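You operate a simulated robot arm through the tools that you are given. There is no shell and no other tool. Be economical: measure what you need, move in short steps, check, and stop when the job is done.

You run a simulated two-armed robot. Do the job below in one go: nothing can be reset, and whatever is moved stays where it is left.

Task
Close the cream engine's oil line with short pipes whose threads match and prime it.
Fine: stubs toward the cooler; pump the black plunger till the cooler's glass is full, spilling nothing; the other pipes stay on the bench.

It is judged by the outcome, as a careful person would: the job done as asked, and still so three seconds after it is handed in. It fails if anything else is knocked over, pushed out of place, dropped, spilled or broken.

Robot
Two 7-joint arms with fingered hands on one trunk, on a base that drives. Base frame: it is fixed to the floor where the robot stands at the start and does not move with it; the origin is under the middle of the robot, x ahead of it, y to its left, z up. Readings come in m, degrees, newtons and seconds.
The left shoulder is at the start at [0.033, 0.092, 1.185], the right one opposite. With the tool pointing down near the work surface each hand reaches from about 0.28 to 0.54 m from the robot's upright axis, wherever it stands, measured 20 degrees to its own side. Places, roughly: cream pump [0.5, 0.5, 0.9]; grey cooler [0.5, -0.4, 0.9]. Payload 2.1 kg a hand.
The tool frame of a hand sits at the grasp point between the pads (the TCP): z along the fingers, y along the line on which they close. The tips reach 0.02 m beyond it. Largest opening 0.068 m; the body of the gripper starts 0.023 m behind the TCP. The gripper is a hand of 5 fingers: y runs from the thumb to the fingers, the wrist lies at [-0.01, -0.079, -0.131] in the tool frame, and closing takes about 1.5 s.
Orientation is told as [roll, pitch, yaw] about the base's x, y, z axes, in that order, counted from this pose: with the fingers straight down and the wrist toward the robot, the tool's x, y and z point along [0, 1, 0], [1, 0, 0] and [0, 0, -1] of the base frame.

Tools
- The arms move only by the tool arm_command. It takes "left_increments", "right_increments" or both (then of equal length, played together; a hand with none holds still); each is a list of rows, each an object of numbers (a shift or turn left out is 0, a gripper value left out holds the last): "grip": the gripper command, from -1 (fully open) to 1 (shut), values between in proportion; "tx", "ty", "tz": the shift along the tool's x, y, z in m; "rx", "ry", "rz": the turn, a rotation vector about the tool's x, y, z in rad. In form: [{"grip": .., "tx": .., "ty": .., "tz": .., "rx": .., "ry": .., "rz": ..}, ...]. A call has 1 to 10 rows; each row shifts and turns the commanded pose from where the row before left it, along the tool's axes as they then stand. A row lasts 0.2 s, in which the tool goes at most 0.05 m and 8.6 degrees; a call with a longer step from one row to the next is refused whole, and so is a gripper value outside its range. A pose out of reach is approached as far as the arm can. The call stops where the force on the tool passes 40 N (or 10 N more than at its start, if that is more) or the arm is blocked; 0.2 s more then pass. Each finger travels about 0.153 m/s and halts on what it meets, pressing with about 23 N; the grip force reading is that of the motor and also rises with nothing between the fingers. The clock runs only during rows and for 0.2 s after the last one: add rows that do not move to give the fingers time. The reply holds the time, the measured pose of the TCP, the force on the tool along the base axes, the opening and the grip force, in the units named above and with some noise, with the torque about the TCP (base axes, N m) and any sound that the robot's microphone picked up.
- Cameras (640 x 400 px; columns grow to the right, rows downward): "scene" is now at [0.1192, 0.0127, 1.332]; the picture's right is [0.18, -0.98, 0.00], its down [-0.59, -0.11, -0.80] and it looks along [0.78, 0.14, -0.60] (base axes); focal length 248 px, centre (320, 200). "left" rides on the left gripper at [-0.054, -0.058, -0.072] in its tool frame; the picture's right is [-0.57, -0.39, 0.73], its down [0.73, -0.64, 0.23] and it looks along [0.38, 0.66, 0.65] (tool axes); focal length 226 px, centre (320, 200). "right" rides on the right gripper at [0.054, -0.058, -0.072] in its tool frame; the picture's right is [-0.57, 0.39, -0.73], its down [-0.73, -0.64, 0.23] and it looks along [-0.38, 0.66, 0.65] (tool axes); focal length 226 px, centre (320, 200). There is no depth. A picture from a camera that has moved, and an enlarged one, comes with that camera's place and axes in the base frame and with its lens. The place of the scene camera against the robot may be out by one fixed shift of up to 0.012 m in any direction.
- grab_frame(camera): a new picture of that camera. It takes no simulated time.
- slide_trunk(by): slides the trunk up (or, below 0, down) by that many m; the arms and the scene camera ride with it, the base frame stays. It gives what a move gives, with no picture.
- steer(legs): drives the robot by 1 to 6 legs, each [ahead, left, turn to the left] in m, m and degrees, along the robot's own axes; the way and the turn of a leg run together, so that a leg with both is an arc; at most 1.5 m and 180 degrees a leg. The arms and the cameras ride along, it lands a little off, and it stops where it bumps. It gives what a move gives.
- preshape(shape, hand): the hand has 5 fingers and takes this shape, open, in about a second: jaw (thumb against the fingers, like two jaws); tri (thumb and two fingers); tip (a fingertip pinch); poke (one finger out to press); point (the index stretched); flat (the hand flat); cup (the hand cupped); fist (a fist). The gripper value then closes the fingers along that shape, each until it touches; the sizes above hold for jaw. It gives what a move gives, with no picture.
- pan_tilt(pan, tilt): turns the head with the scene camera to pan (to the left, within 86 degrees either way) and tilt (down, from -29 to 69), counted from straight ahead of the robot. It gives what a move gives.
- enlarge(camera, box): a new picture of the part [left, top, right, bottom] of that camera's present view, enlarged. It takes no simulated time.
- sign_off(): hands the job in; it is judged then, once.

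Go step by step. Nothing tells you exact positions but the pictures and the camera data: compare them with the known pose of the tool, close in by small moves and look again before you grip or let go. The budget is 120 turns and 88 pictures, counting those below and the enlarged ones. Unless the task says otherwise, let go and move clear before handing in, and close with one line.

The tools are called after "Call:" as name(argument=value, ...) on one line, values as JSON. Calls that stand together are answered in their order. arm_command: Moves the arms, as the interface text tells. Its arguments: {"type":"object","properties":{"left_increments":{"type":"array"},"right_increments":{"type":"array"}},"required":[]} The other tools are called the same way: slide_trunk (by) slides the trunk up or down; preshape (shape, hand) gives the hand a shape; steer (legs) drives the base; pan_tilt (pan, tilt) turns the head that bears the scene camera; grab_frame (camera) takes a picture; enlarge (camera, box) takes an enlarged picture of a part of a camera's view; sign_off () hands the job in.

At the start:

```text
t: 0.0
left_ee_pos: [0.3945, 0.1669, 1.1432]
left_tool_rot: [0.0, 0.0, 0.1]
left_ft_force: [0.1, -0.2, 0.1]
left_wrist_torque: [-0.02, 0.01, -0.02]
left_opening: 0.0678
left_grasp_force: 0.0
left_shape: jaw
right_ee_pos: [0.3993, -0.1467, 1.1902]
right_tool_rot: [0.0, 0.0, 0.0]
right_ft_force: [-0.5, 1.0, 0.0]
right_wrist_torque: [0.04, 0.04, -0.02]
right_opening: 0.068
right_grasp_force: 0.1
right_shape: jaw
trunk travel left (down, up): [-0.425, 0.479]
robot x, y, heading: [-0.002, 0.0029, 0.1]
head pan, tilt: [10.4, 37.1]
```

scene: 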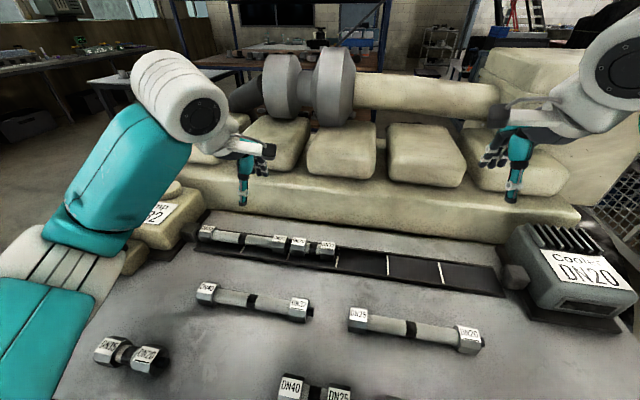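
right: 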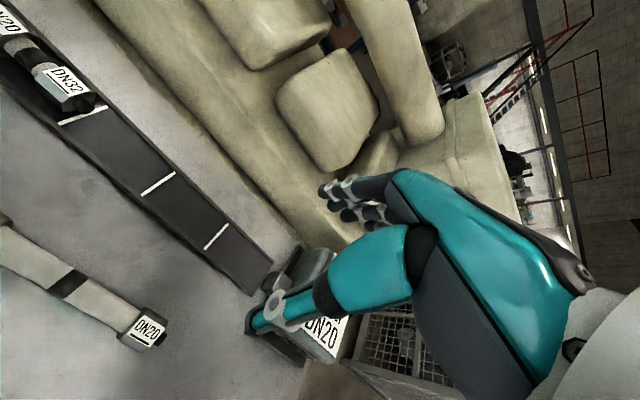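
left: 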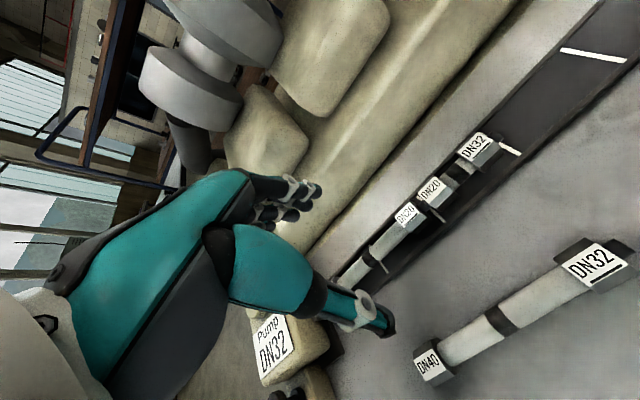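

The tray holds some pipes between the pump (DN32) on the left and the cooler (DN20) on the right, with more pipes lying on the bench. I'll look closer to read the labels.

Call:
enlarge(camera="scene", box=[180, 200, 360, 312])

Call:
enlarge(camera="scene", box=[480, 200, 640, 300])

Call:
pan_tilt(pan=0, tilt=60)

Call:
grab_frame(camera="scene")

```text
3.56 times, centred on (270, 256) of scene
camera zoom: at [0.1192, 0.0127, 1.332], right [0.18, -0.98, 0.0], down [-0.59, -0.11, -0.8], along [0.78, 0.14, -0.6], focal length 881 px, centre (498, 1)
```

zoom: 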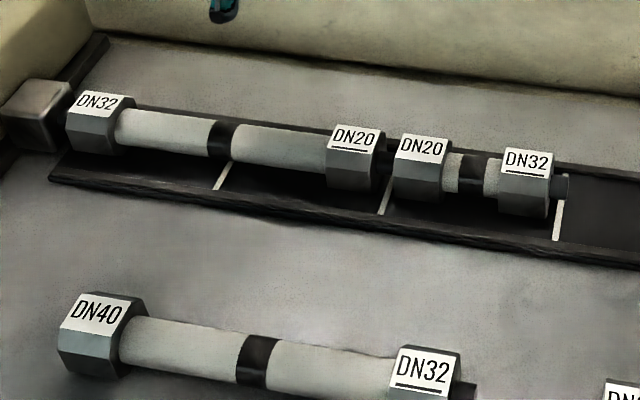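

```text
4.00 times, centred on (560, 250) of scene
camera zoom: at [0.1192, 0.0127, 1.332], right [0.18, -0.98, 0.0], down [-0.59, -0.11, -0.8], along [0.78, 0.14, -0.6], focal length 992 px, centre (-640, 0)
```

zoom: 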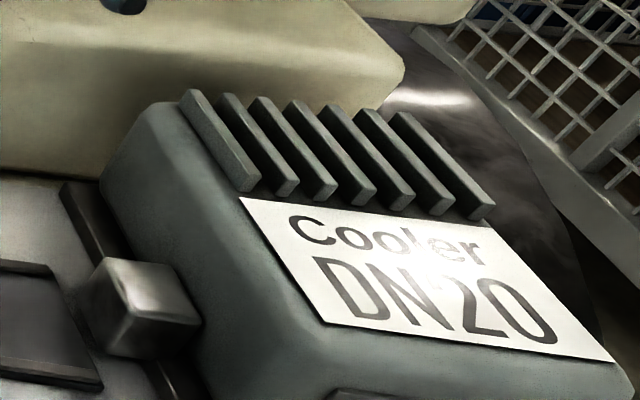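

```text
t: 0.9
left_ee_pos: [0.3946, 0.1664, 1.1433]
left_tool_rot: [0.0, 0.0, 0.0]
left_ft_force: [0.5, -0.3, 0.3]
left_wrist_torque: [-0.02, 0.0, 0.02]
left_opening: 0.0679
left_grasp_force: 0.1
left_shape: jaw
right_ee_pos: [0.3991, -0.1466, 1.1894]
right_tool_rot: [0.1, 0.0, -0.1]
right_ft_force: [0.0, -0.2, 0.8]
right_wrist_torque: [0.0, 0.01, -0.01]
right_opening: 0.0678
right_grasp_force: 0.0
right_shape: jaw
trunk travel left (down, up): [-0.425, 0.479]
robot x, y, heading: [-0.0003, -0.0027, 0.1]
head pan, tilt: [0.0, 60.0]
```

```text
82 pictures are left
camera scene: at [0.1004, -0.003, 1.3009], right [0.0, -1.0, 0.0], down [-0.87, 0.0, -0.5], along [0.5, 0.0, -0.87], focal length 248 px, centre (320, 200)
```

scene: 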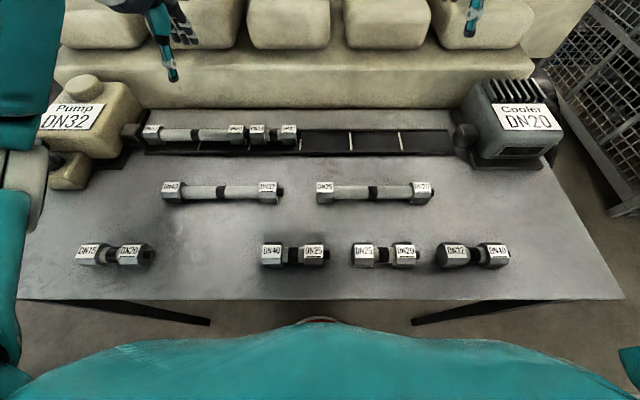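

Call:
enlarge(camera="scene", box=[240, 170, 450, 301])

Call:
enlarge(camera="scene", box=[400, 90, 560, 280])

Call:
enlarge(camera="scene", box=[20, 80, 320, 280])

```text
3.05 times, centred on (345, 236) of scene
camera zoom: at [0.1004, -0.003, 1.3009], right [0.0, -1.0, 0.0], down [-0.87, 0.0, -0.5], along [0.5, 0.0, -0.87], focal length 756 px, centre (244, 92)
```

zoom: 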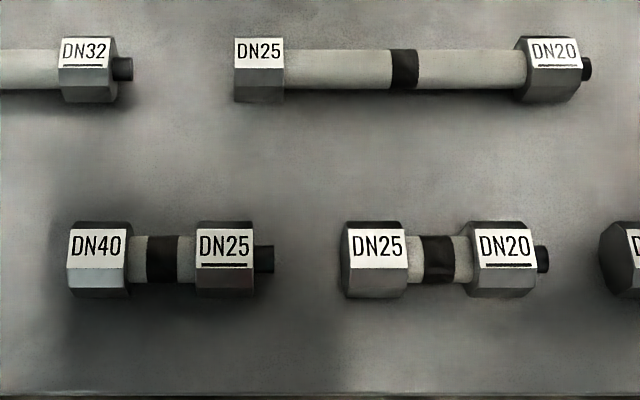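

```text
2.11 times, centred on (480, 185) of scene
camera zoom: at [0.1004, -0.003, 1.3009], right [0.0, -1.0, 0.0], down [-0.87, 0.0, -0.5], along [0.5, 0.0, -0.87], focal length 522 px, centre (-17, 232)
```

zoom: 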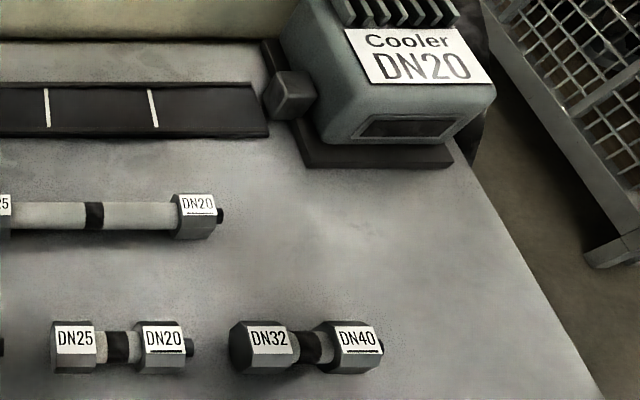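

```text
2.00 times, centred on (170, 180) of scene
camera zoom: at [0.1004, -0.003, 1.3009], right [0.0, -1.0, 0.0], down [-0.87, 0.0, -0.5], along [0.5, 0.0, -0.87], focal length 496 px, centre (620, 240)
```

zoom: 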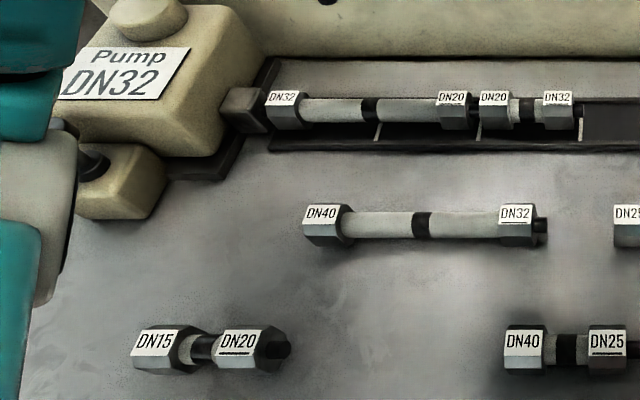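

The three shorts needed are DN32→DN40, DN40→DN25 and DN25→DN20, all already lying with stubs to the right (cooler side). I'll back off so the front row is in reach and look at the pipes with the right wrist camera.

Call:
steer(legs=[[-0.14, 0, 0]])

Call:
grab_frame(camera="scene")

Call:
grab_frame(camera="right")

```text
t: 2.2
left_ee_pos: [0.252, 0.1666, 1.1431]
left_tool_rot: [0.0, 0.0, -0.1]
left_ft_force: [-0.5, -0.5, 0.6]
left_wrist_torque: [-0.01, 0.03, -0.05]
left_opening: 0.0679
left_grasp_force: 0.0
left_shape: jaw
right_ee_pos: [0.2553, -0.1477, 1.1899]
right_tool_rot: [0.1, 0.0, 0.0]
right_ft_force: [-0.6, -0.5, 1.2]
right_wrist_torque: [-0.02, -0.03, 0.03]
right_opening: 0.0678
right_grasp_force: 0.1
right_shape: jaw
trunk travel left (down, up): [-0.425, 0.479]
robot x, y, heading: [-0.1414, -0.0022, -0.1]
head pan, tilt: [0.0, 60.0]
```

```text
78 pictures are left
camera scene: at [-0.0424, -0.0029, 1.3009], right [0.0, -1.0, 0.0], down [-0.87, 0.0, -0.5], along [0.5, 0.0, -0.87], focal length 248 px, centre (320, 200)
```

scene: 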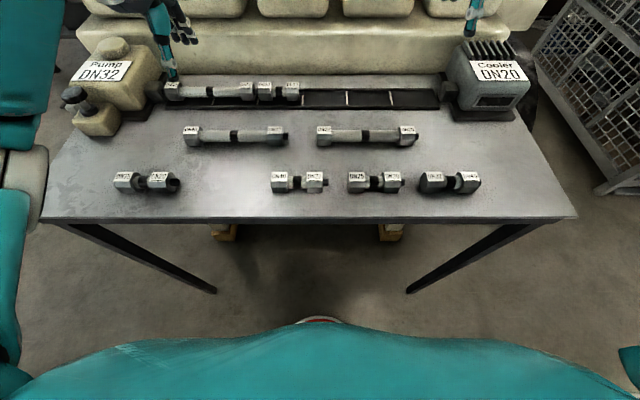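

```text
77 pictures are left
camera right: at [0.1973, -0.092, 1.2606], right [0.39, -0.57, 0.73], down [-0.64, -0.73, -0.23], along [0.66, -0.38, -0.65], focal length 226 px, centre (320, 200)
```

right: 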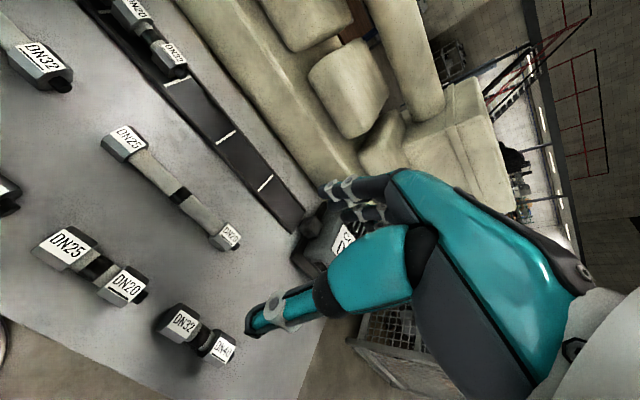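

Right wrist and scene views agree on the DN32‑40 pipe near (0.218, -0.25). I'll bring the right hand above it.

Call:
arm_command(right_increments=[{"grip": -1, "tx": -0.0205, "ty": -0.0075, "tz": 0.034}, {"tx": -0.0205, "ty": -0.0075, "tz": 0.034}, {"tx": -0.0205, "ty": -0.0075, "tz": 0.034}, {"tx": -0.0205, "ty": -0.0075, "tz": 0.034}, {"tx": -0.0205, "ty": -0.0075, "tz": 0.034}, {}])

Call:
grab_frame(camera="right")

Call:
enlarge(camera="scene", box=[340, 80, 560, 220])

```text
t: 3.6
left_ee_pos: [0.2533, 0.1666, 1.1424]
left_tool_rot: [-0.1, 0.0, 0.0]
left_ft_force: [-0.3, 0.0, 0.0]
left_wrist_torque: [0.01, 0.01, 0.02]
left_opening: 0.0676
left_grasp_force: 0.1
left_shape: jaw
right_ee_pos: [0.2183, -0.2511, 1.0206]
right_tool_rot: [0.1, 0.0, 0.1]
right_ft_force: [-0.1, -0.3, -0.5]
right_wrist_torque: [0.02, 0.01, 0.01]
right_opening: 0.0678
right_grasp_force: 0.1
right_shape: jaw
trunk travel left (down, up): [-0.425, 0.479]
robot x, y, heading: [-0.1415, 0.0008, -0.1]
head pan, tilt: [0.0, 60.0]
```

```text
76 pictures are left
camera right: at [0.1601, -0.1953, 1.0919], right [0.39, -0.57, 0.73], down [-0.64, -0.73, -0.23], along [0.66, -0.38, -0.65], focal length 226 px, centre (320, 200)
```

right: 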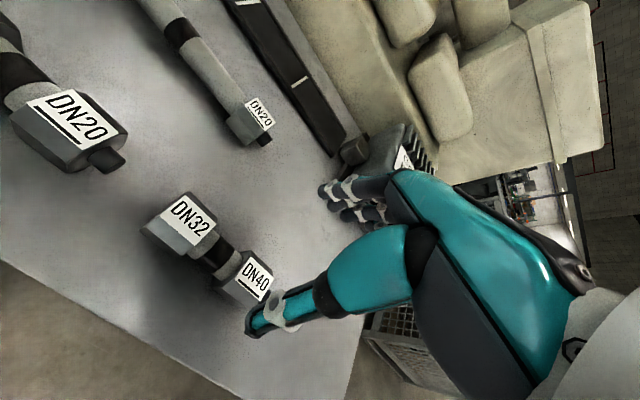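

```text
2.86 times, centred on (450, 150) of scene
camera zoom: at [-0.042, -0.003, 1.3009], right [0.0, -1.0, 0.0], down [-0.87, 0.0, -0.5], along [0.5, 0.0, -0.87], focal length 708 px, centre (-51, 343)
```

zoom: 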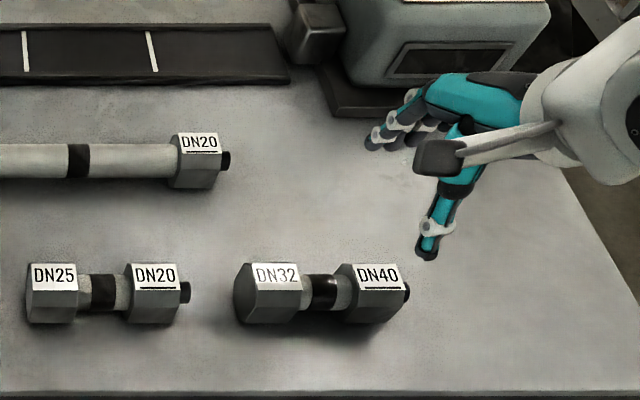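

Call:
arm_command(right_increments=[{"tx": 0.002, "tz": 0.033}, {"tz": 0.033}, {}])

Call:
grab_frame(camera="right")

Call:
enlarge(camera="scene", box=[340, 80, 560, 220])

```text
t: 4.4
left_ee_pos: [0.2537, 0.167, 1.1436]
left_tool_rot: [0.0, 0.0, 0.1]
left_ft_force: [0.1, 0.1, -0.1]
left_wrist_torque: [0.02, 0.02, 0.0]
left_opening: 0.0679
left_grasp_force: 0.0
left_shape: jaw
right_ee_pos: [0.2196, -0.2474, 0.9536]
right_tool_rot: [0.0, 0.0, 0.0]
right_ft_force: [0.0, -0.6, -1.0]
right_wrist_torque: [0.04, 0.0, 0.0]
right_opening: 0.0677
right_grasp_force: 0.1
right_shape: jaw
trunk travel left (down, up): [-0.425, 0.479]
robot x, y, heading: [-0.1445, -0.0019, -0.1]
head pan, tilt: [0.0, 60.0]
```

```text
74 pictures are left
camera right: at [0.1611, -0.1928, 1.0248], right [0.39, -0.57, 0.73], down [-0.64, -0.73, -0.23], along [0.66, -0.38, -0.65], focal length 226 px, centre (320, 200)
```

right: 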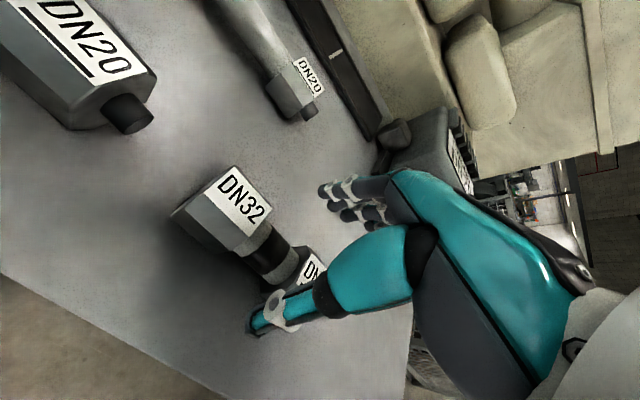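

```text
2.86 times, centred on (450, 150) of scene
camera zoom: at [-0.042, -0.003, 1.3008], right [0.0, -1.0, 0.0], down [-0.87, 0.0, -0.5], along [0.5, 0.0, -0.87], focal length 708 px, centre (-51, 343)
```

zoom: 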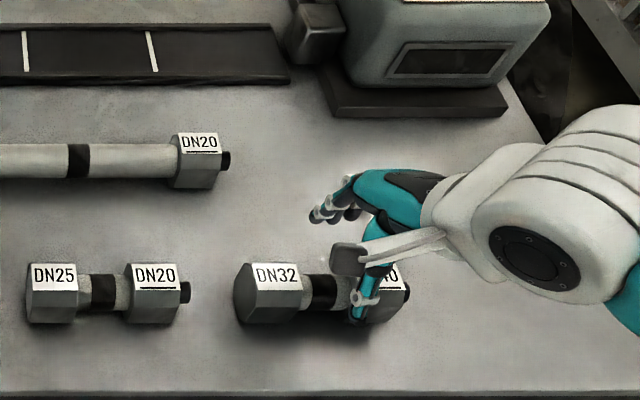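

Call:
arm_command(right_increments=[{"tx": -0.0015, "ty": -0.002, "tz": 0.015}, {"tz": 0.015}, {}])

Call:
grab_frame(camera="right")

```text
t: 5.2
left_ee_pos: [0.2527, 0.1674, 1.1448]
left_tool_rot: [0.0, 0.0, 0.0]
left_ft_force: [-0.3, -0.8, -0.2]
left_wrist_torque: [0.01, -0.02, -0.02]
left_opening: 0.0678
left_grasp_force: 0.0
left_shape: jaw
right_ee_pos: [0.2172, -0.2497, 0.9252]
right_tool_rot: [-0.1, 0.1, -0.1]
right_ft_force: [-0.4, -0.1, -0.5]
right_wrist_torque: [-0.01, 0.03, 0.01]
right_opening: 0.0678
right_grasp_force: 0.1
right_shape: jaw
trunk travel left (down, up): [-0.425, 0.479]
robot x, y, heading: [-0.1416, 0.0, 0.4]
head pan, tilt: [0.0, 60.0]
```

```text
72 pictures are left
camera right: at [0.159, -0.194, 0.9956], right [0.39, -0.57, 0.73], down [-0.64, -0.73, -0.23], along [0.66, -0.38, -0.65], focal length 226 px, centre (320, 200)
```

right: 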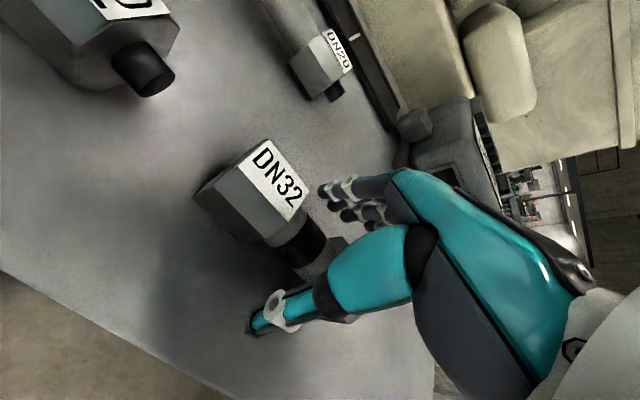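

Call:
arm_command(right_increments=[{"tx": 0.004}, {"grip": 0.2}, {"grip": 0.6}, {"grip": 1}, {}, {}, {}, {}, {}])

Call:
grab_frame(camera="right")

Call:
enlarge(camera="scene", box=[340, 80, 560, 220])

```text
t: 7.2
left_ee_pos: [0.2536, 0.1664, 1.1442]
left_tool_rot: [0.0, 0.0, -0.1]
left_ft_force: [-0.8, 0.6, 0.0]
left_wrist_torque: [0.01, -0.03, -0.01]
left_opening: 0.0677
left_grasp_force: 0.1
left_shape: jaw
right_ee_pos: [0.2175, -0.2462, 0.9241]
right_tool_rot: [-0.1, 0.0, 0.1]
right_ft_force: [0.9, -0.7, -0.6]
right_wrist_torque: [-0.03, 0.03, 0.01]
right_opening: 0.0162
right_grasp_force: 22.9
right_shape: jaw
trunk travel left (down, up): [-0.425, 0.479]
robot x, y, heading: [-0.142, 0.0012, 0.3]
head pan, tilt: [0.0, 60.0]
```

```text
71 pictures are left
camera right: at [0.1587, -0.1902, 0.9952], right [0.39, -0.57, 0.73], down [-0.64, -0.73, -0.23], along [0.66, -0.38, -0.65], focal length 226 px, centre (320, 200)
```

right: 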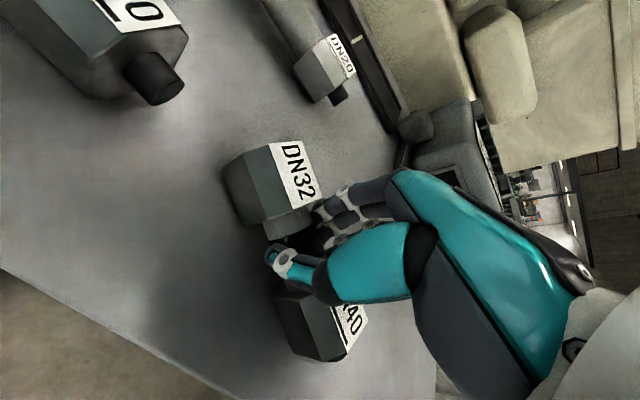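

```text
2.86 times, centred on (450, 150) of scene
camera zoom: at [-0.0418, -0.0031, 1.3008], right [0.0, -1.0, 0.0], down [-0.87, 0.0, -0.5], along [0.5, 0.0, -0.87], focal length 708 px, centre (-51, 343)
```

zoom: 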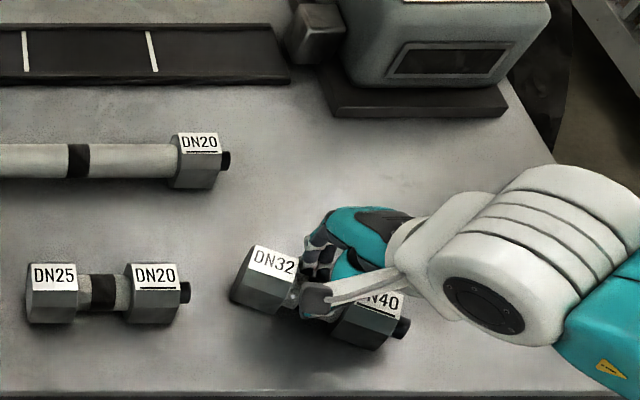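

The grip turned the pipe about 25° (the thumb opposes the fingers obliquely), but it holds. I'll lift, turn the hand +25° to straighten it, and look.

Call:
arm_command(right_increments=[{"tz": -0.02}, {"tz": -0.03}, {"tz": -0.04}, {"rz": -0.11}, {"rz": -0.11}, {"rz": -0.11}, {"rz": -0.106}, {}])

Call:
grab_frame(camera="right")

Call:
enlarge(camera="scene", box=[340, 80, 560, 220])

```text
t: 9.0
left_ee_pos: [0.2532, 0.1668, 1.1428]
left_tool_rot: [0.0, 0.0, 0.1]
left_ft_force: [1.3, 0.3, 1.5]
left_wrist_torque: [-0.01, -0.02, 0.01]
left_opening: 0.0678
left_grasp_force: 0.1
left_shape: jaw
right_ee_pos: [0.2158, -0.2443, 1.0136]
right_tool_rot: [0.0, 0.0, 22.0]
right_ft_force: [-0.4, 0.7, -2.7]
right_wrist_torque: [0.01, 0.02, 0.03]
right_opening: 0.0161
right_grasp_force: 22.9
right_shape: jaw
right hand out of reach, approached as far as the arm can: row 7
trunk travel left (down, up): [-0.425, 0.479]
robot x, y, heading: [-0.1423, 0.0077, -0.0]
head pan, tilt: [0.0, 60.0]
```

```text
69 pictures are left
camera right: at [0.1426, -0.216, 1.0849], right [0.57, -0.38, 0.73], down [-0.32, -0.92, -0.23], along [0.76, -0.1, -0.65], focal length 226 px, centre (320, 200)
```

right: 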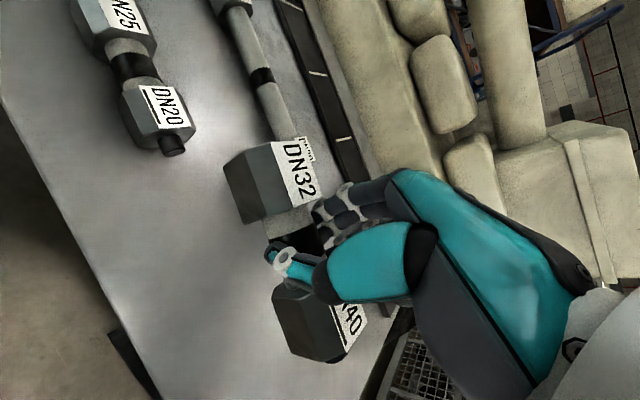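

```text
2.86 times, centred on (450, 150) of scene
camera zoom: at [-0.0418, -0.0031, 1.3008], right [0.0, -1.0, 0.0], down [-0.87, 0.0, -0.5], along [0.5, 0.0, -0.87], focal length 708 px, centre (-51, 343)
```

zoom: 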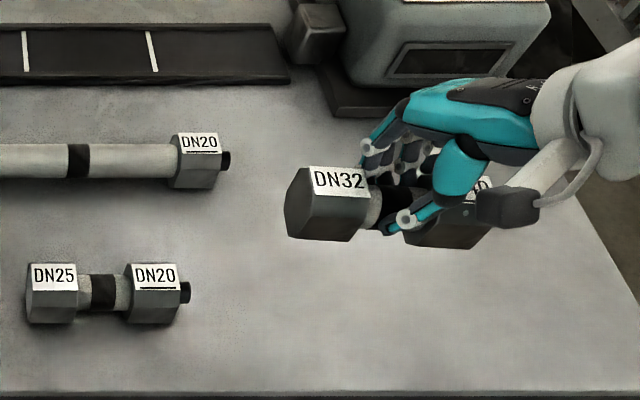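

Held straight now, but near the wrist's turn limit. I'll turn the base 20° left so the wrist is relaxed, and drive to the tray.

Call:
steer(legs=[[0, 0, 20], [0.1266, -0.0674, 0]])

Call:
grab_frame(camera="right")

Call:
pan_tilt(pan=-20, tilt=50)

Call:
grab_frame(camera="scene")

```text
t: 11.4
left_ee_pos: [0.317, 0.2696, 1.1446]
left_tool_rot: [0.0, 0.0, 19.5]
left_ft_force: [-0.3, -0.3, 0.1]
left_wrist_torque: [-0.02, 0.0, 0.02]
left_opening: 0.0678
left_grasp_force: 0.0
left_shape: jaw
right_ee_pos: [0.4224, -0.1312, 1.0138]
right_tool_rot: [0.1, 0.0, 41.4]
right_ft_force: [0.5, 0.5, -1.9]
right_wrist_torque: [-0.02, -0.05, 0.02]
right_opening: 0.0161
right_grasp_force: 22.5
right_shape: jaw
trunk travel left (down, up): [-0.425, 0.479]
robot x, y, heading: [-0.0009, -0.022, 19.7]
head pan, tilt: [0.0, 60.0]
```

```text
67 pictures are left
camera right: at [0.3424, -0.128, 1.0848], right [0.67, -0.17, 0.73], down [0.0, -0.97, -0.23], along [0.75, 0.16, -0.65], focal length 226 px, centre (320, 200)
```

right: 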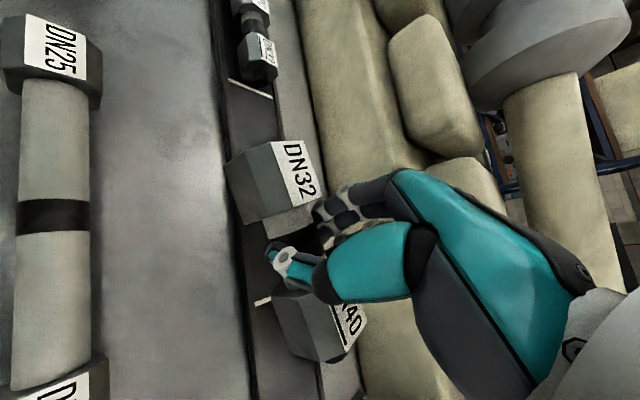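

```text
t: 12.3
left_ee_pos: [0.3178, 0.2684, 1.1433]
left_tool_rot: [0.0, 0.0, 19.4]
left_ft_force: [-0.1, -0.7, 0.1]
left_wrist_torque: [-0.01, -0.01, 0.01]
left_opening: 0.0679
left_grasp_force: 0.0
left_shape: jaw
right_ee_pos: [0.4204, -0.1312, 1.0133]
right_tool_rot: [0.0, 0.0, 41.4]
right_ft_force: [-0.5, -0.6, -2.5]
right_wrist_torque: [-0.03, 0.0, 0.0]
right_opening: 0.0156
right_grasp_force: 22.8
right_shape: jaw
trunk travel left (down, up): [-0.425, 0.479]
robot x, y, heading: [-0.0004, -0.0205, 19.7]
head pan, tilt: [-20.0, 50.0]
```

```text
66 pictures are left
camera scene: at [0.1106, -0.0142, 1.3134], right [-0.01, -1.0, 0.0], down [-0.77, 0.01, -0.64], along [0.64, -0.01, -0.77], focal length 248 px, centre (320, 200)
```

scene: 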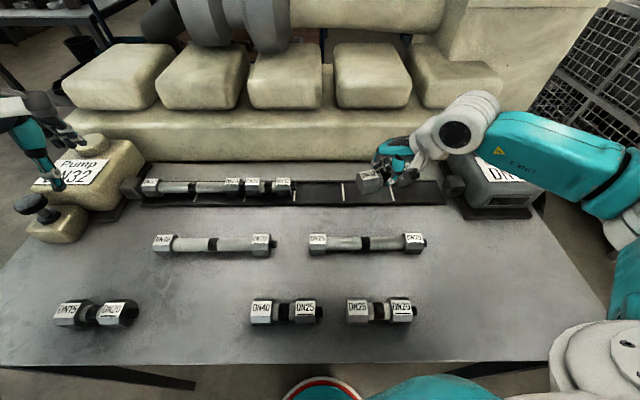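

Call:
enlarge(camera="scene", box=[120, 150, 300, 262])

Call:
arm_command(right_increments=[{"rz": 0.096}, {"rz": 0.095}, {"rz": 0.095}, {}])

Call:
enlarge(camera="scene", box=[270, 130, 450, 242])

```text
3.56 times, centred on (210, 206) of scene
camera zoom: at [0.1106, -0.0142, 1.3134], right [-0.01, -1.0, 0.0], down [-0.77, 0.01, -0.64], along [0.64, -0.01, -0.77], focal length 881 px, centre (711, 179)
```

zoom: 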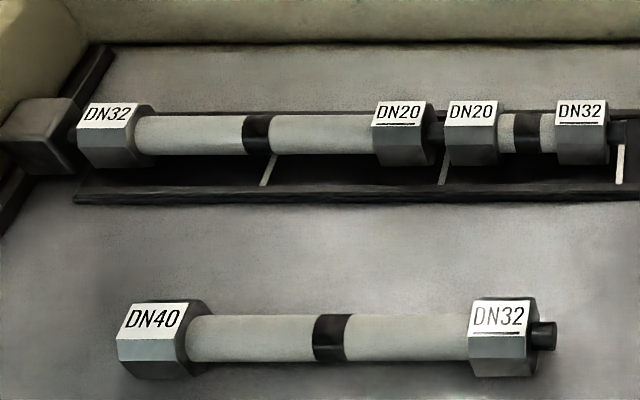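

```text
t: 13.3
left_ee_pos: [0.3175, 0.2699, 1.1433]
left_tool_rot: [0.0, 0.0, 19.5]
left_ft_force: [-0.2, -0.8, 0.3]
left_wrist_torque: [0.01, 0.0, 0.03]
left_opening: 0.0678
left_grasp_force: 0.0
left_shape: jaw
right_ee_pos: [0.4219, -0.1309, 1.013]
right_tool_rot: [-0.1, 0.0, 24.9]
right_ft_force: [-0.1, 0.7, -2.7]
right_wrist_torque: [0.0, -0.03, 0.02]
right_opening: 0.016
right_grasp_force: 22.9
right_shape: jaw
trunk travel left (down, up): [-0.425, 0.479]
robot x, y, heading: [0.0021, -0.023, 19.6]
head pan, tilt: [-20.0, 50.0]
```

```text
3.56 times, centred on (360, 186) of scene
camera zoom: at [0.1106, -0.0142, 1.3134], right [-0.01, -1.0, 0.0], down [-0.77, 0.01, -0.64], along [0.64, -0.01, -0.77], focal length 881 px, centre (178, 250)
```

zoom: 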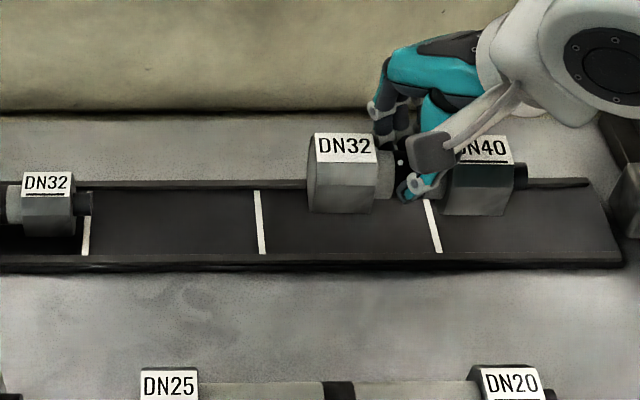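

The pipe hangs straight. I'll carry it over the first free slot (centre ≈ (0.473, -0.011)), staying above the pipes already laid.

Call:
arm_command(right_increments=[{"tx": 0.02, "ty": 0.0268}, {"tx": 0.02, "ty": 0.0268}, {"tx": 0.02, "ty": 0.0268}, {"tx": 0.0198, "ty": 0.0269}, {"tz": 0.015}, {"tz": 0.015}, {}])

Call:
enlarge(camera="scene", box=[240, 130, 420, 242])

Call:
grab_frame(camera="right")

```text
t: 14.9
left_ee_pos: [0.3189, 0.2693, 1.1425]
left_tool_rot: [-0.1, 0.1, 19.5]
left_ft_force: [0.9, -0.5, 0.0]
left_wrist_torque: [-0.04, 0.01, -0.02]
left_opening: 0.0678
left_grasp_force: 0.2
left_shape: jaw
right_ee_pos: [0.4869, -0.0138, 0.9826]
right_tool_rot: [-0.1, 0.0, 25.0]
right_ft_force: [0.0, -0.8, -2.4]
right_wrist_torque: [0.01, -0.02, -0.02]
right_opening: 0.016
right_grasp_force: 23.1
right_shape: jaw
trunk travel left (down, up): [-0.425, 0.479]
robot x, y, heading: [-0.0012, -0.0188, 19.6]
head pan, tilt: [-20.0, 50.0]
```

```text
3.56 times, centred on (330, 186) of scene
camera zoom: at [0.1107, -0.014, 1.3134], right [-0.01, -1.0, 0.0], down [-0.77, 0.01, -0.64], along [0.64, -0.01, -0.77], focal length 881 px, centre (284, 250)
```

zoom: 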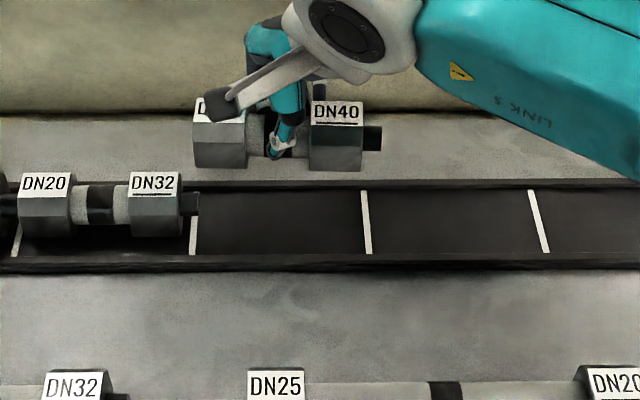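

```text
62 pictures are left
camera right: at [0.4097, 0.0129, 1.0535], right [0.59, -0.35, 0.73], down [-0.27, -0.94, -0.23], along [0.76, -0.06, -0.65], focal length 226 px, centre (320, 200)
```

right: 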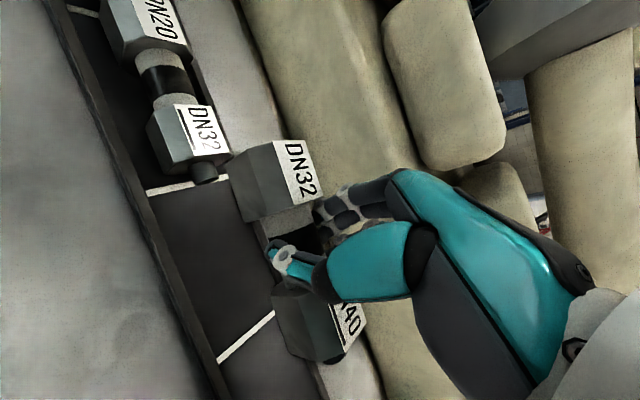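

Call:
arm_command(right_increments=[{"tx": -0.0017, "ty": 0.0014, "tz": 0.015}, {"tz": 0.014}, {"tz": 0.014}, {}])

Call:
enlarge(camera="scene", box=[240, 130, 420, 242])

```text
t: 15.9
left_ee_pos: [0.319, 0.2692, 1.143]
left_tool_rot: [0.0, 0.0, 19.6]
left_ft_force: [0.5, -0.5, 0.0]
left_wrist_torque: [-0.01, 0.03, 0.01]
left_opening: 0.0676
left_grasp_force: 0.0
left_shape: jaw
right_ee_pos: [0.4883, -0.0134, 0.9399]
right_tool_rot: [0.0, 0.1, 25.0]
right_ft_force: [0.7, -0.2, -1.9]
right_wrist_torque: [-0.01, -0.01, -0.01]
right_opening: 0.016
right_grasp_force: 22.7
right_shape: jaw
trunk travel left (down, up): [-0.425, 0.479]
robot x, y, heading: [-0.0008, -0.0172, 19.2]
head pan, tilt: [-20.0, 50.0]
```

```text
3.56 times, centred on (330, 186) of scene
camera zoom: at [0.1107, -0.0141, 1.3134], right [-0.01, -1.0, 0.0], down [-0.77, 0.01, -0.64], along [0.64, -0.01, -0.77], focal length 881 px, centre (284, 250)
```

zoom: 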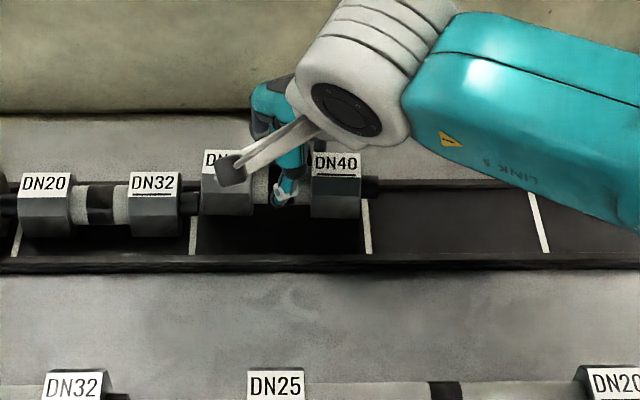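

Call:
arm_command(right_increments=[{"tz": 0.006}, {"tz": 0.004}, {}])

Call:
enlarge(camera="scene", box=[240, 150, 360, 225])

Call:
grab_frame(camera="right")

```text
t: 16.7
left_ee_pos: [0.3187, 0.2692, 1.1449]
left_tool_rot: [0.0, 0.1, 19.6]
left_ft_force: [0.2, 0.4, -0.4]
left_wrist_torque: [0.0, -0.01, 0.0]
left_opening: 0.0679
left_grasp_force: 0.0
left_shape: jaw
right_ee_pos: [0.487, -0.0147, 0.9307]
right_tool_rot: [0.0, 0.0, 25.0]
right_ft_force: [-0.2, 0.2, -2.4]
right_wrist_torque: [-0.03, 0.02, -0.03]
right_opening: 0.016
right_grasp_force: 23.2
right_shape: jaw
trunk travel left (down, up): [-0.425, 0.479]
robot x, y, heading: [0.0001, -0.0204, 19.8]
head pan, tilt: [-20.0, 50.0]
```

```text
5.33 times, centred on (300, 188) of scene
camera zoom: at [0.1106, -0.0141, 1.3134], right [-0.01, -1.0, 0.0], down [-0.77, 0.01, -0.64], along [0.64, -0.01, -0.77], focal length 1322 px, centre (427, 267)
```

zoom: 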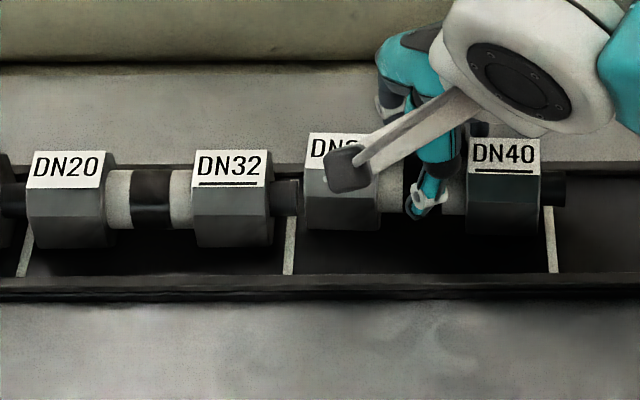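

```text
59 pictures are left
camera right: at [0.4115, 0.0109, 1.0017], right [0.59, -0.35, 0.73], down [-0.27, -0.94, -0.23], along [0.76, -0.06, -0.65], focal length 226 px, centre (320, 200)
```

right: 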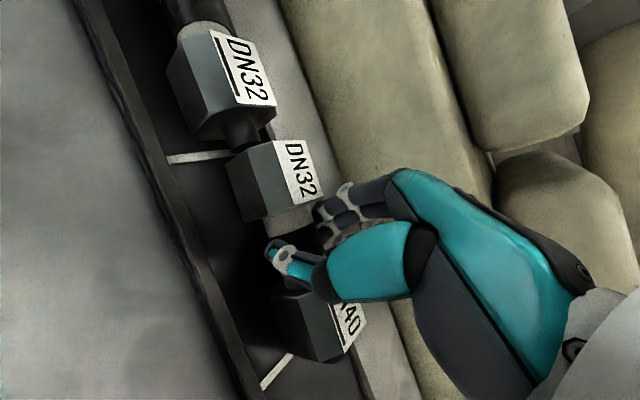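

Call:
arm_command(right_increments=[{"tx": 0.0026, "ty": -0.0032}, {"tz": 0.003}, {}])

Call:
enlarge(camera="scene", box=[240, 150, 360, 225])

Call:
enlarge(camera="right", box=[120, 0, 400, 175])

```text
t: 17.5
left_ee_pos: [0.3174, 0.2687, 1.1436]
left_tool_rot: [-0.1, 0.0, 19.5]
left_ft_force: [0.3, -0.3, -0.7]
left_wrist_torque: [-0.01, 0.0, 0.03]
left_opening: 0.0679
left_grasp_force: 0.0
left_shape: jaw
right_ee_pos: [0.4836, -0.0137, 0.9294]
right_tool_rot: [-0.1, -0.1, 25.0]
right_ft_force: [1.2, -2.8, 14.2]
right_wrist_torque: [-0.02, -0.07, 0.04]
right_opening: 0.0168
right_grasp_force: 22.9
right_shape: jaw
trunk travel left (down, up): [-0.425, 0.479]
robot x, y, heading: [0.0046, -0.0145, 19.4]
head pan, tilt: [-20.0, 50.0]
```

```text
5.33 times, centred on (300, 188) of scene
camera zoom: at [0.1096, -0.0145, 1.3136], right [-0.01, -1.0, 0.0], down [-0.77, 0.01, -0.64], along [0.64, -0.01, -0.77], focal length 1322 px, centre (427, 267)
```

zoom: 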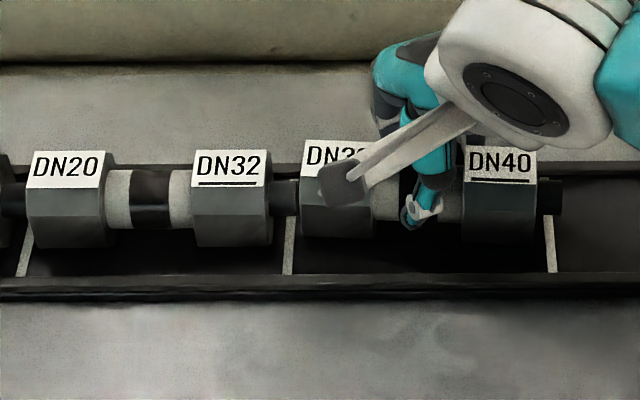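

```text
2.29 times, centred on (260, 88) of right
camera zoom: at [0.4072, 0.0124, 0.9994], right [0.59, -0.35, 0.73], down [-0.27, -0.93, -0.23], along [0.76, -0.06, -0.64], focal length 517 px, centre (457, 457)
```

zoom: 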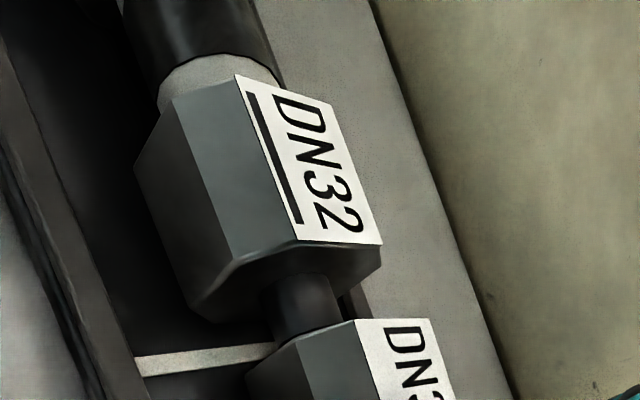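

It is touching the tray floor evenly (14 N). I'll lift a touch, correct a small yaw and x offset, set it down and release.

Call:
arm_command(right_increments=[{"tz": -0.004}, {"rz": -0.035, "tx": 0.0008, "ty": -0.0018}, {"tz": 0.003}, {}])

Call:
enlarge(camera="scene", box=[240, 150, 360, 225])

Call:
grab_frame(camera="right")

```text
t: 18.5
left_ee_pos: [0.3185, 0.2685, 1.1443]
left_tool_rot: [0.0, 0.1, 19.5]
left_ft_force: [0.1, 0.2, -0.8]
left_wrist_torque: [0.0, -0.02, 0.02]
left_opening: 0.0676
left_grasp_force: 0.0
left_shape: jaw
right_ee_pos: [0.4799, -0.0129, 0.9296]
right_tool_rot: [0.0, 0.0, 27.0]
right_ft_force: [0.2, -1.5, 6.3]
right_wrist_torque: [0.02, -0.05, -0.02]
right_opening: 0.0167
right_grasp_force: 23.0
right_shape: jaw
trunk travel left (down, up): [-0.425, 0.479]
robot x, y, heading: [0.0046, -0.0212, 19.4]
head pan, tilt: [-20.0, 50.0]
```

```text
5.33 times, centred on (300, 188) of scene
camera zoom: at [0.1099, -0.0143, 1.3135], right [-0.01, -1.0, 0.0], down [-0.77, 0.01, -0.64], along [0.64, -0.01, -0.77], focal length 1322 px, centre (427, 267)
```

zoom: 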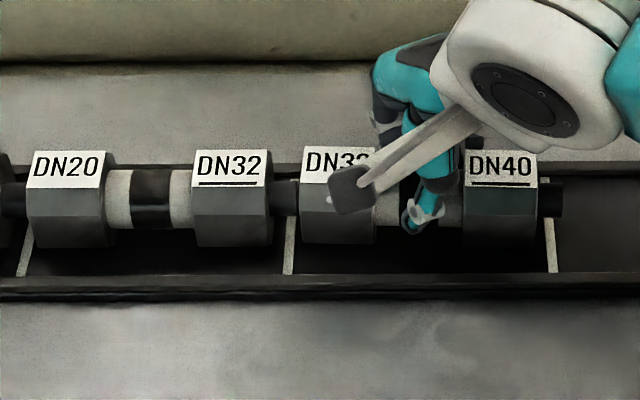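

```text
55 pictures are left
camera right: at [0.4038, 0.0097, 1.0], right [0.6, -0.33, 0.73], down [-0.24, -0.94, -0.23], along [0.76, -0.03, -0.65], focal length 226 px, centre (320, 200)
```

right: 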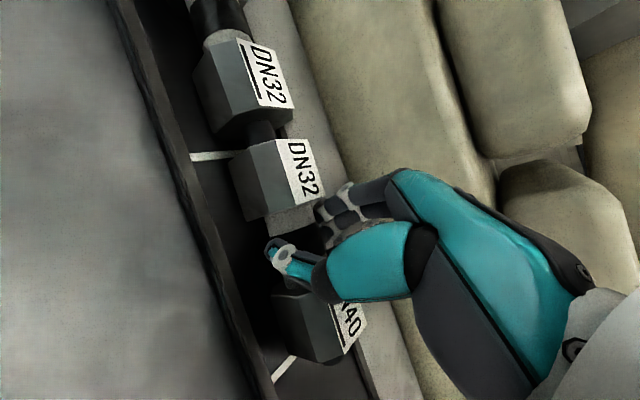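

Aligned with its neighbour. Now open only part way (to miss the tray rims) and lift.

Call:
arm_command(right_increments=[{"grip": 0.3}, {"grip": 0.0}, {"grip": -0.2}, {}, {}])

Call:
enlarge(camera="scene", box=[240, 150, 360, 225])

```text
t: 19.7
left_ee_pos: [0.3183, 0.2691, 1.1428]
left_tool_rot: [0.1, -0.1, 19.4]
left_ft_force: [-0.1, 1.4, -0.8]
left_wrist_torque: [0.0, -0.02, 0.0]
left_opening: 0.0676
left_grasp_force: 0.0
left_shape: jaw
right_ee_pos: [0.481, -0.0129, 0.9284]
right_tool_rot: [0.0, 0.1, 27.1]
right_ft_force: [0.4, -0.4, 0.0]
right_wrist_torque: [0.0, -0.01, -0.02]
right_opening: 0.0406
right_grasp_force: 0.1
right_shape: jaw
trunk travel left (down, up): [-0.425, 0.479]
robot x, y, heading: [0.0003, -0.0202, 19.7]
head pan, tilt: [-20.0, 50.0]
```

```text
5.33 times, centred on (300, 188) of scene
camera zoom: at [0.1104, -0.0141, 1.3134], right [-0.01, -1.0, 0.0], down [-0.77, 0.01, -0.64], along [0.64, -0.01, -0.77], focal length 1322 px, centre (427, 267)
```

zoom: 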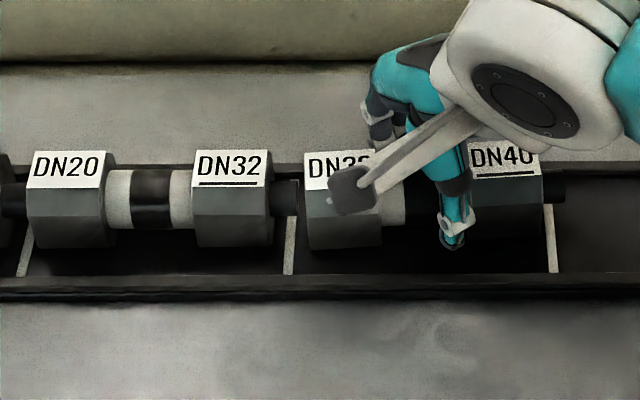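

Call:
arm_command(right_increments=[{"tz": -0.015}, {"tz": -0.02}, {"tz": -0.03}, {"tz": -0.03}, {}])

Call:
enlarge(camera="scene", box=[240, 150, 360, 225])

Call:
grab_frame(camera="right")

```text
t: 20.9
left_ee_pos: [0.3181, 0.2701, 1.1432]
left_tool_rot: [0.1, 0.0, 19.5]
left_ft_force: [0.8, -0.4, -0.3]
left_wrist_torque: [0.01, 0.02, 0.0]
left_opening: 0.0678
left_grasp_force: 0.0
left_shape: jaw
right_ee_pos: [0.4808, -0.0131, 1.0241]
right_tool_rot: [0.1, -0.1, 27.0]
right_ft_force: [0.0, -0.1, 0.3]
right_wrist_torque: [0.0, 0.0, 0.01]
right_opening: 0.0403
right_grasp_force: 0.1
right_shape: jaw
trunk travel left (down, up): [-0.425, 0.479]
robot x, y, heading: [0.0023, -0.0189, 19.2]
head pan, tilt: [-20.0, 50.0]
```

```text
5.33 times, centred on (300, 188) of scene
camera zoom: at [0.1104, -0.0141, 1.3134], right [-0.01, -1.0, 0.0], down [-0.77, 0.01, -0.64], along [0.64, -0.01, -0.77], focal length 1322 px, centre (427, 267)
```

zoom: 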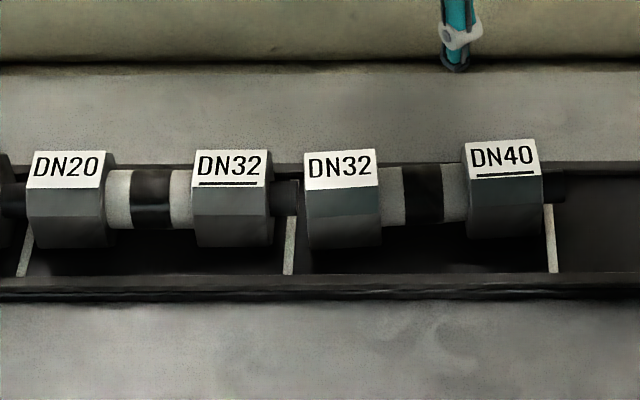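

```text
52 pictures are left
camera right: at [0.4044, 0.0101, 1.0952], right [0.6, -0.33, 0.73], down [-0.24, -0.94, -0.23], along [0.76, -0.03, -0.65], focal length 226 px, centre (320, 200)
```

right: 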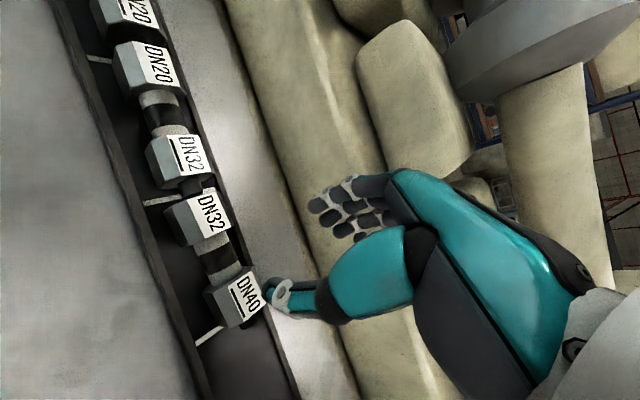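

On release the thumb turned it ~4°. I'll go back down, regrip (which self-aligns it to the hand), check, and release with a much smaller opening.

Call:
arm_command(right_increments=[{"grip": -0.2, "tz": -0.0}, {"tz": 0.035}, {"tz": 0.035}, {"tz": 0.0245}, {"grip": 0.3}, {"grip": 1}, {}, {}, {}])

Call:
enlarge(camera="scene", box=[240, 150, 360, 225])

```text
t: 22.9
left_ee_pos: [0.3172, 0.2696, 1.1437]
left_tool_rot: [0.0, -0.1, 19.6]
left_ft_force: [-0.4, 0.9, -0.3]
left_wrist_torque: [-0.02, -0.06, 0.02]
left_opening: 0.0678
left_grasp_force: 0.0
left_shape: jaw
right_ee_pos: [0.4815, -0.0105, 0.9292]
right_tool_rot: [-0.1, 0.0, 27.1]
right_ft_force: [0.7, 0.0, -1.0]
right_wrist_torque: [-0.01, 0.0, -0.02]
right_opening: 0.0191
right_grasp_force: 23.3
right_shape: jaw
trunk travel left (down, up): [-0.425, 0.479]
robot x, y, heading: [0.0002, -0.0205, 19.5]
head pan, tilt: [-20.0, 50.0]
```

```text
5.33 times, centred on (300, 188) of scene
camera zoom: at [0.1106, -0.0141, 1.3134], right [-0.01, -1.0, 0.0], down [-0.77, 0.01, -0.64], along [0.64, -0.01, -0.77], focal length 1322 px, centre (427, 267)
```

zoom: 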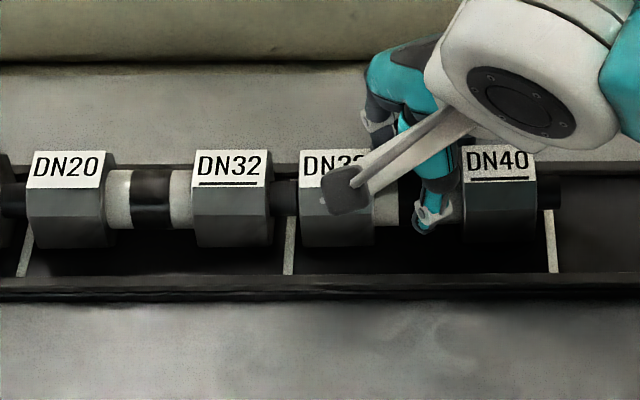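

Call:
arm_command(right_increments=[{"rz": -0.045}, {}, {"grip": 0.4}, {"grip": 0.3}, {"grip": 0.25}, {}, {}])

Call:
enlarge(camera="scene", box=[240, 150, 360, 225])

```text
t: 24.5
left_ee_pos: [0.3177, 0.269, 1.1422]
left_tool_rot: [0.0, -0.1, 19.5]
left_ft_force: [0.2, 0.0, -0.2]
left_wrist_torque: [0.04, 0.0, 0.0]
left_opening: 0.0678
left_grasp_force: 0.0
left_shape: jaw
right_ee_pos: [0.4811, -0.011, 0.9293]
right_tool_rot: [0.0, 0.0, 29.7]
right_ft_force: [-0.2, 0.1, 0.2]
right_wrist_torque: [-0.04, -0.04, 0.0]
right_opening: 0.0254
right_grasp_force: 0.1
right_shape: jaw
trunk travel left (down, up): [-0.425, 0.479]
robot x, y, heading: [0.0027, -0.0215, 19.4]
head pan, tilt: [-20.0, 50.0]
```

```text
5.33 times, centred on (300, 188) of scene
camera zoom: at [0.1105, -0.0141, 1.3134], right [-0.01, -1.0, 0.0], down [-0.77, 0.01, -0.64], along [0.64, -0.01, -0.77], focal length 1322 px, centre (427, 267)
```

zoom: 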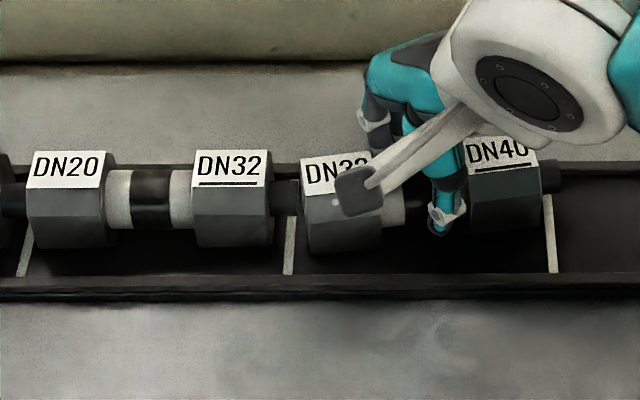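

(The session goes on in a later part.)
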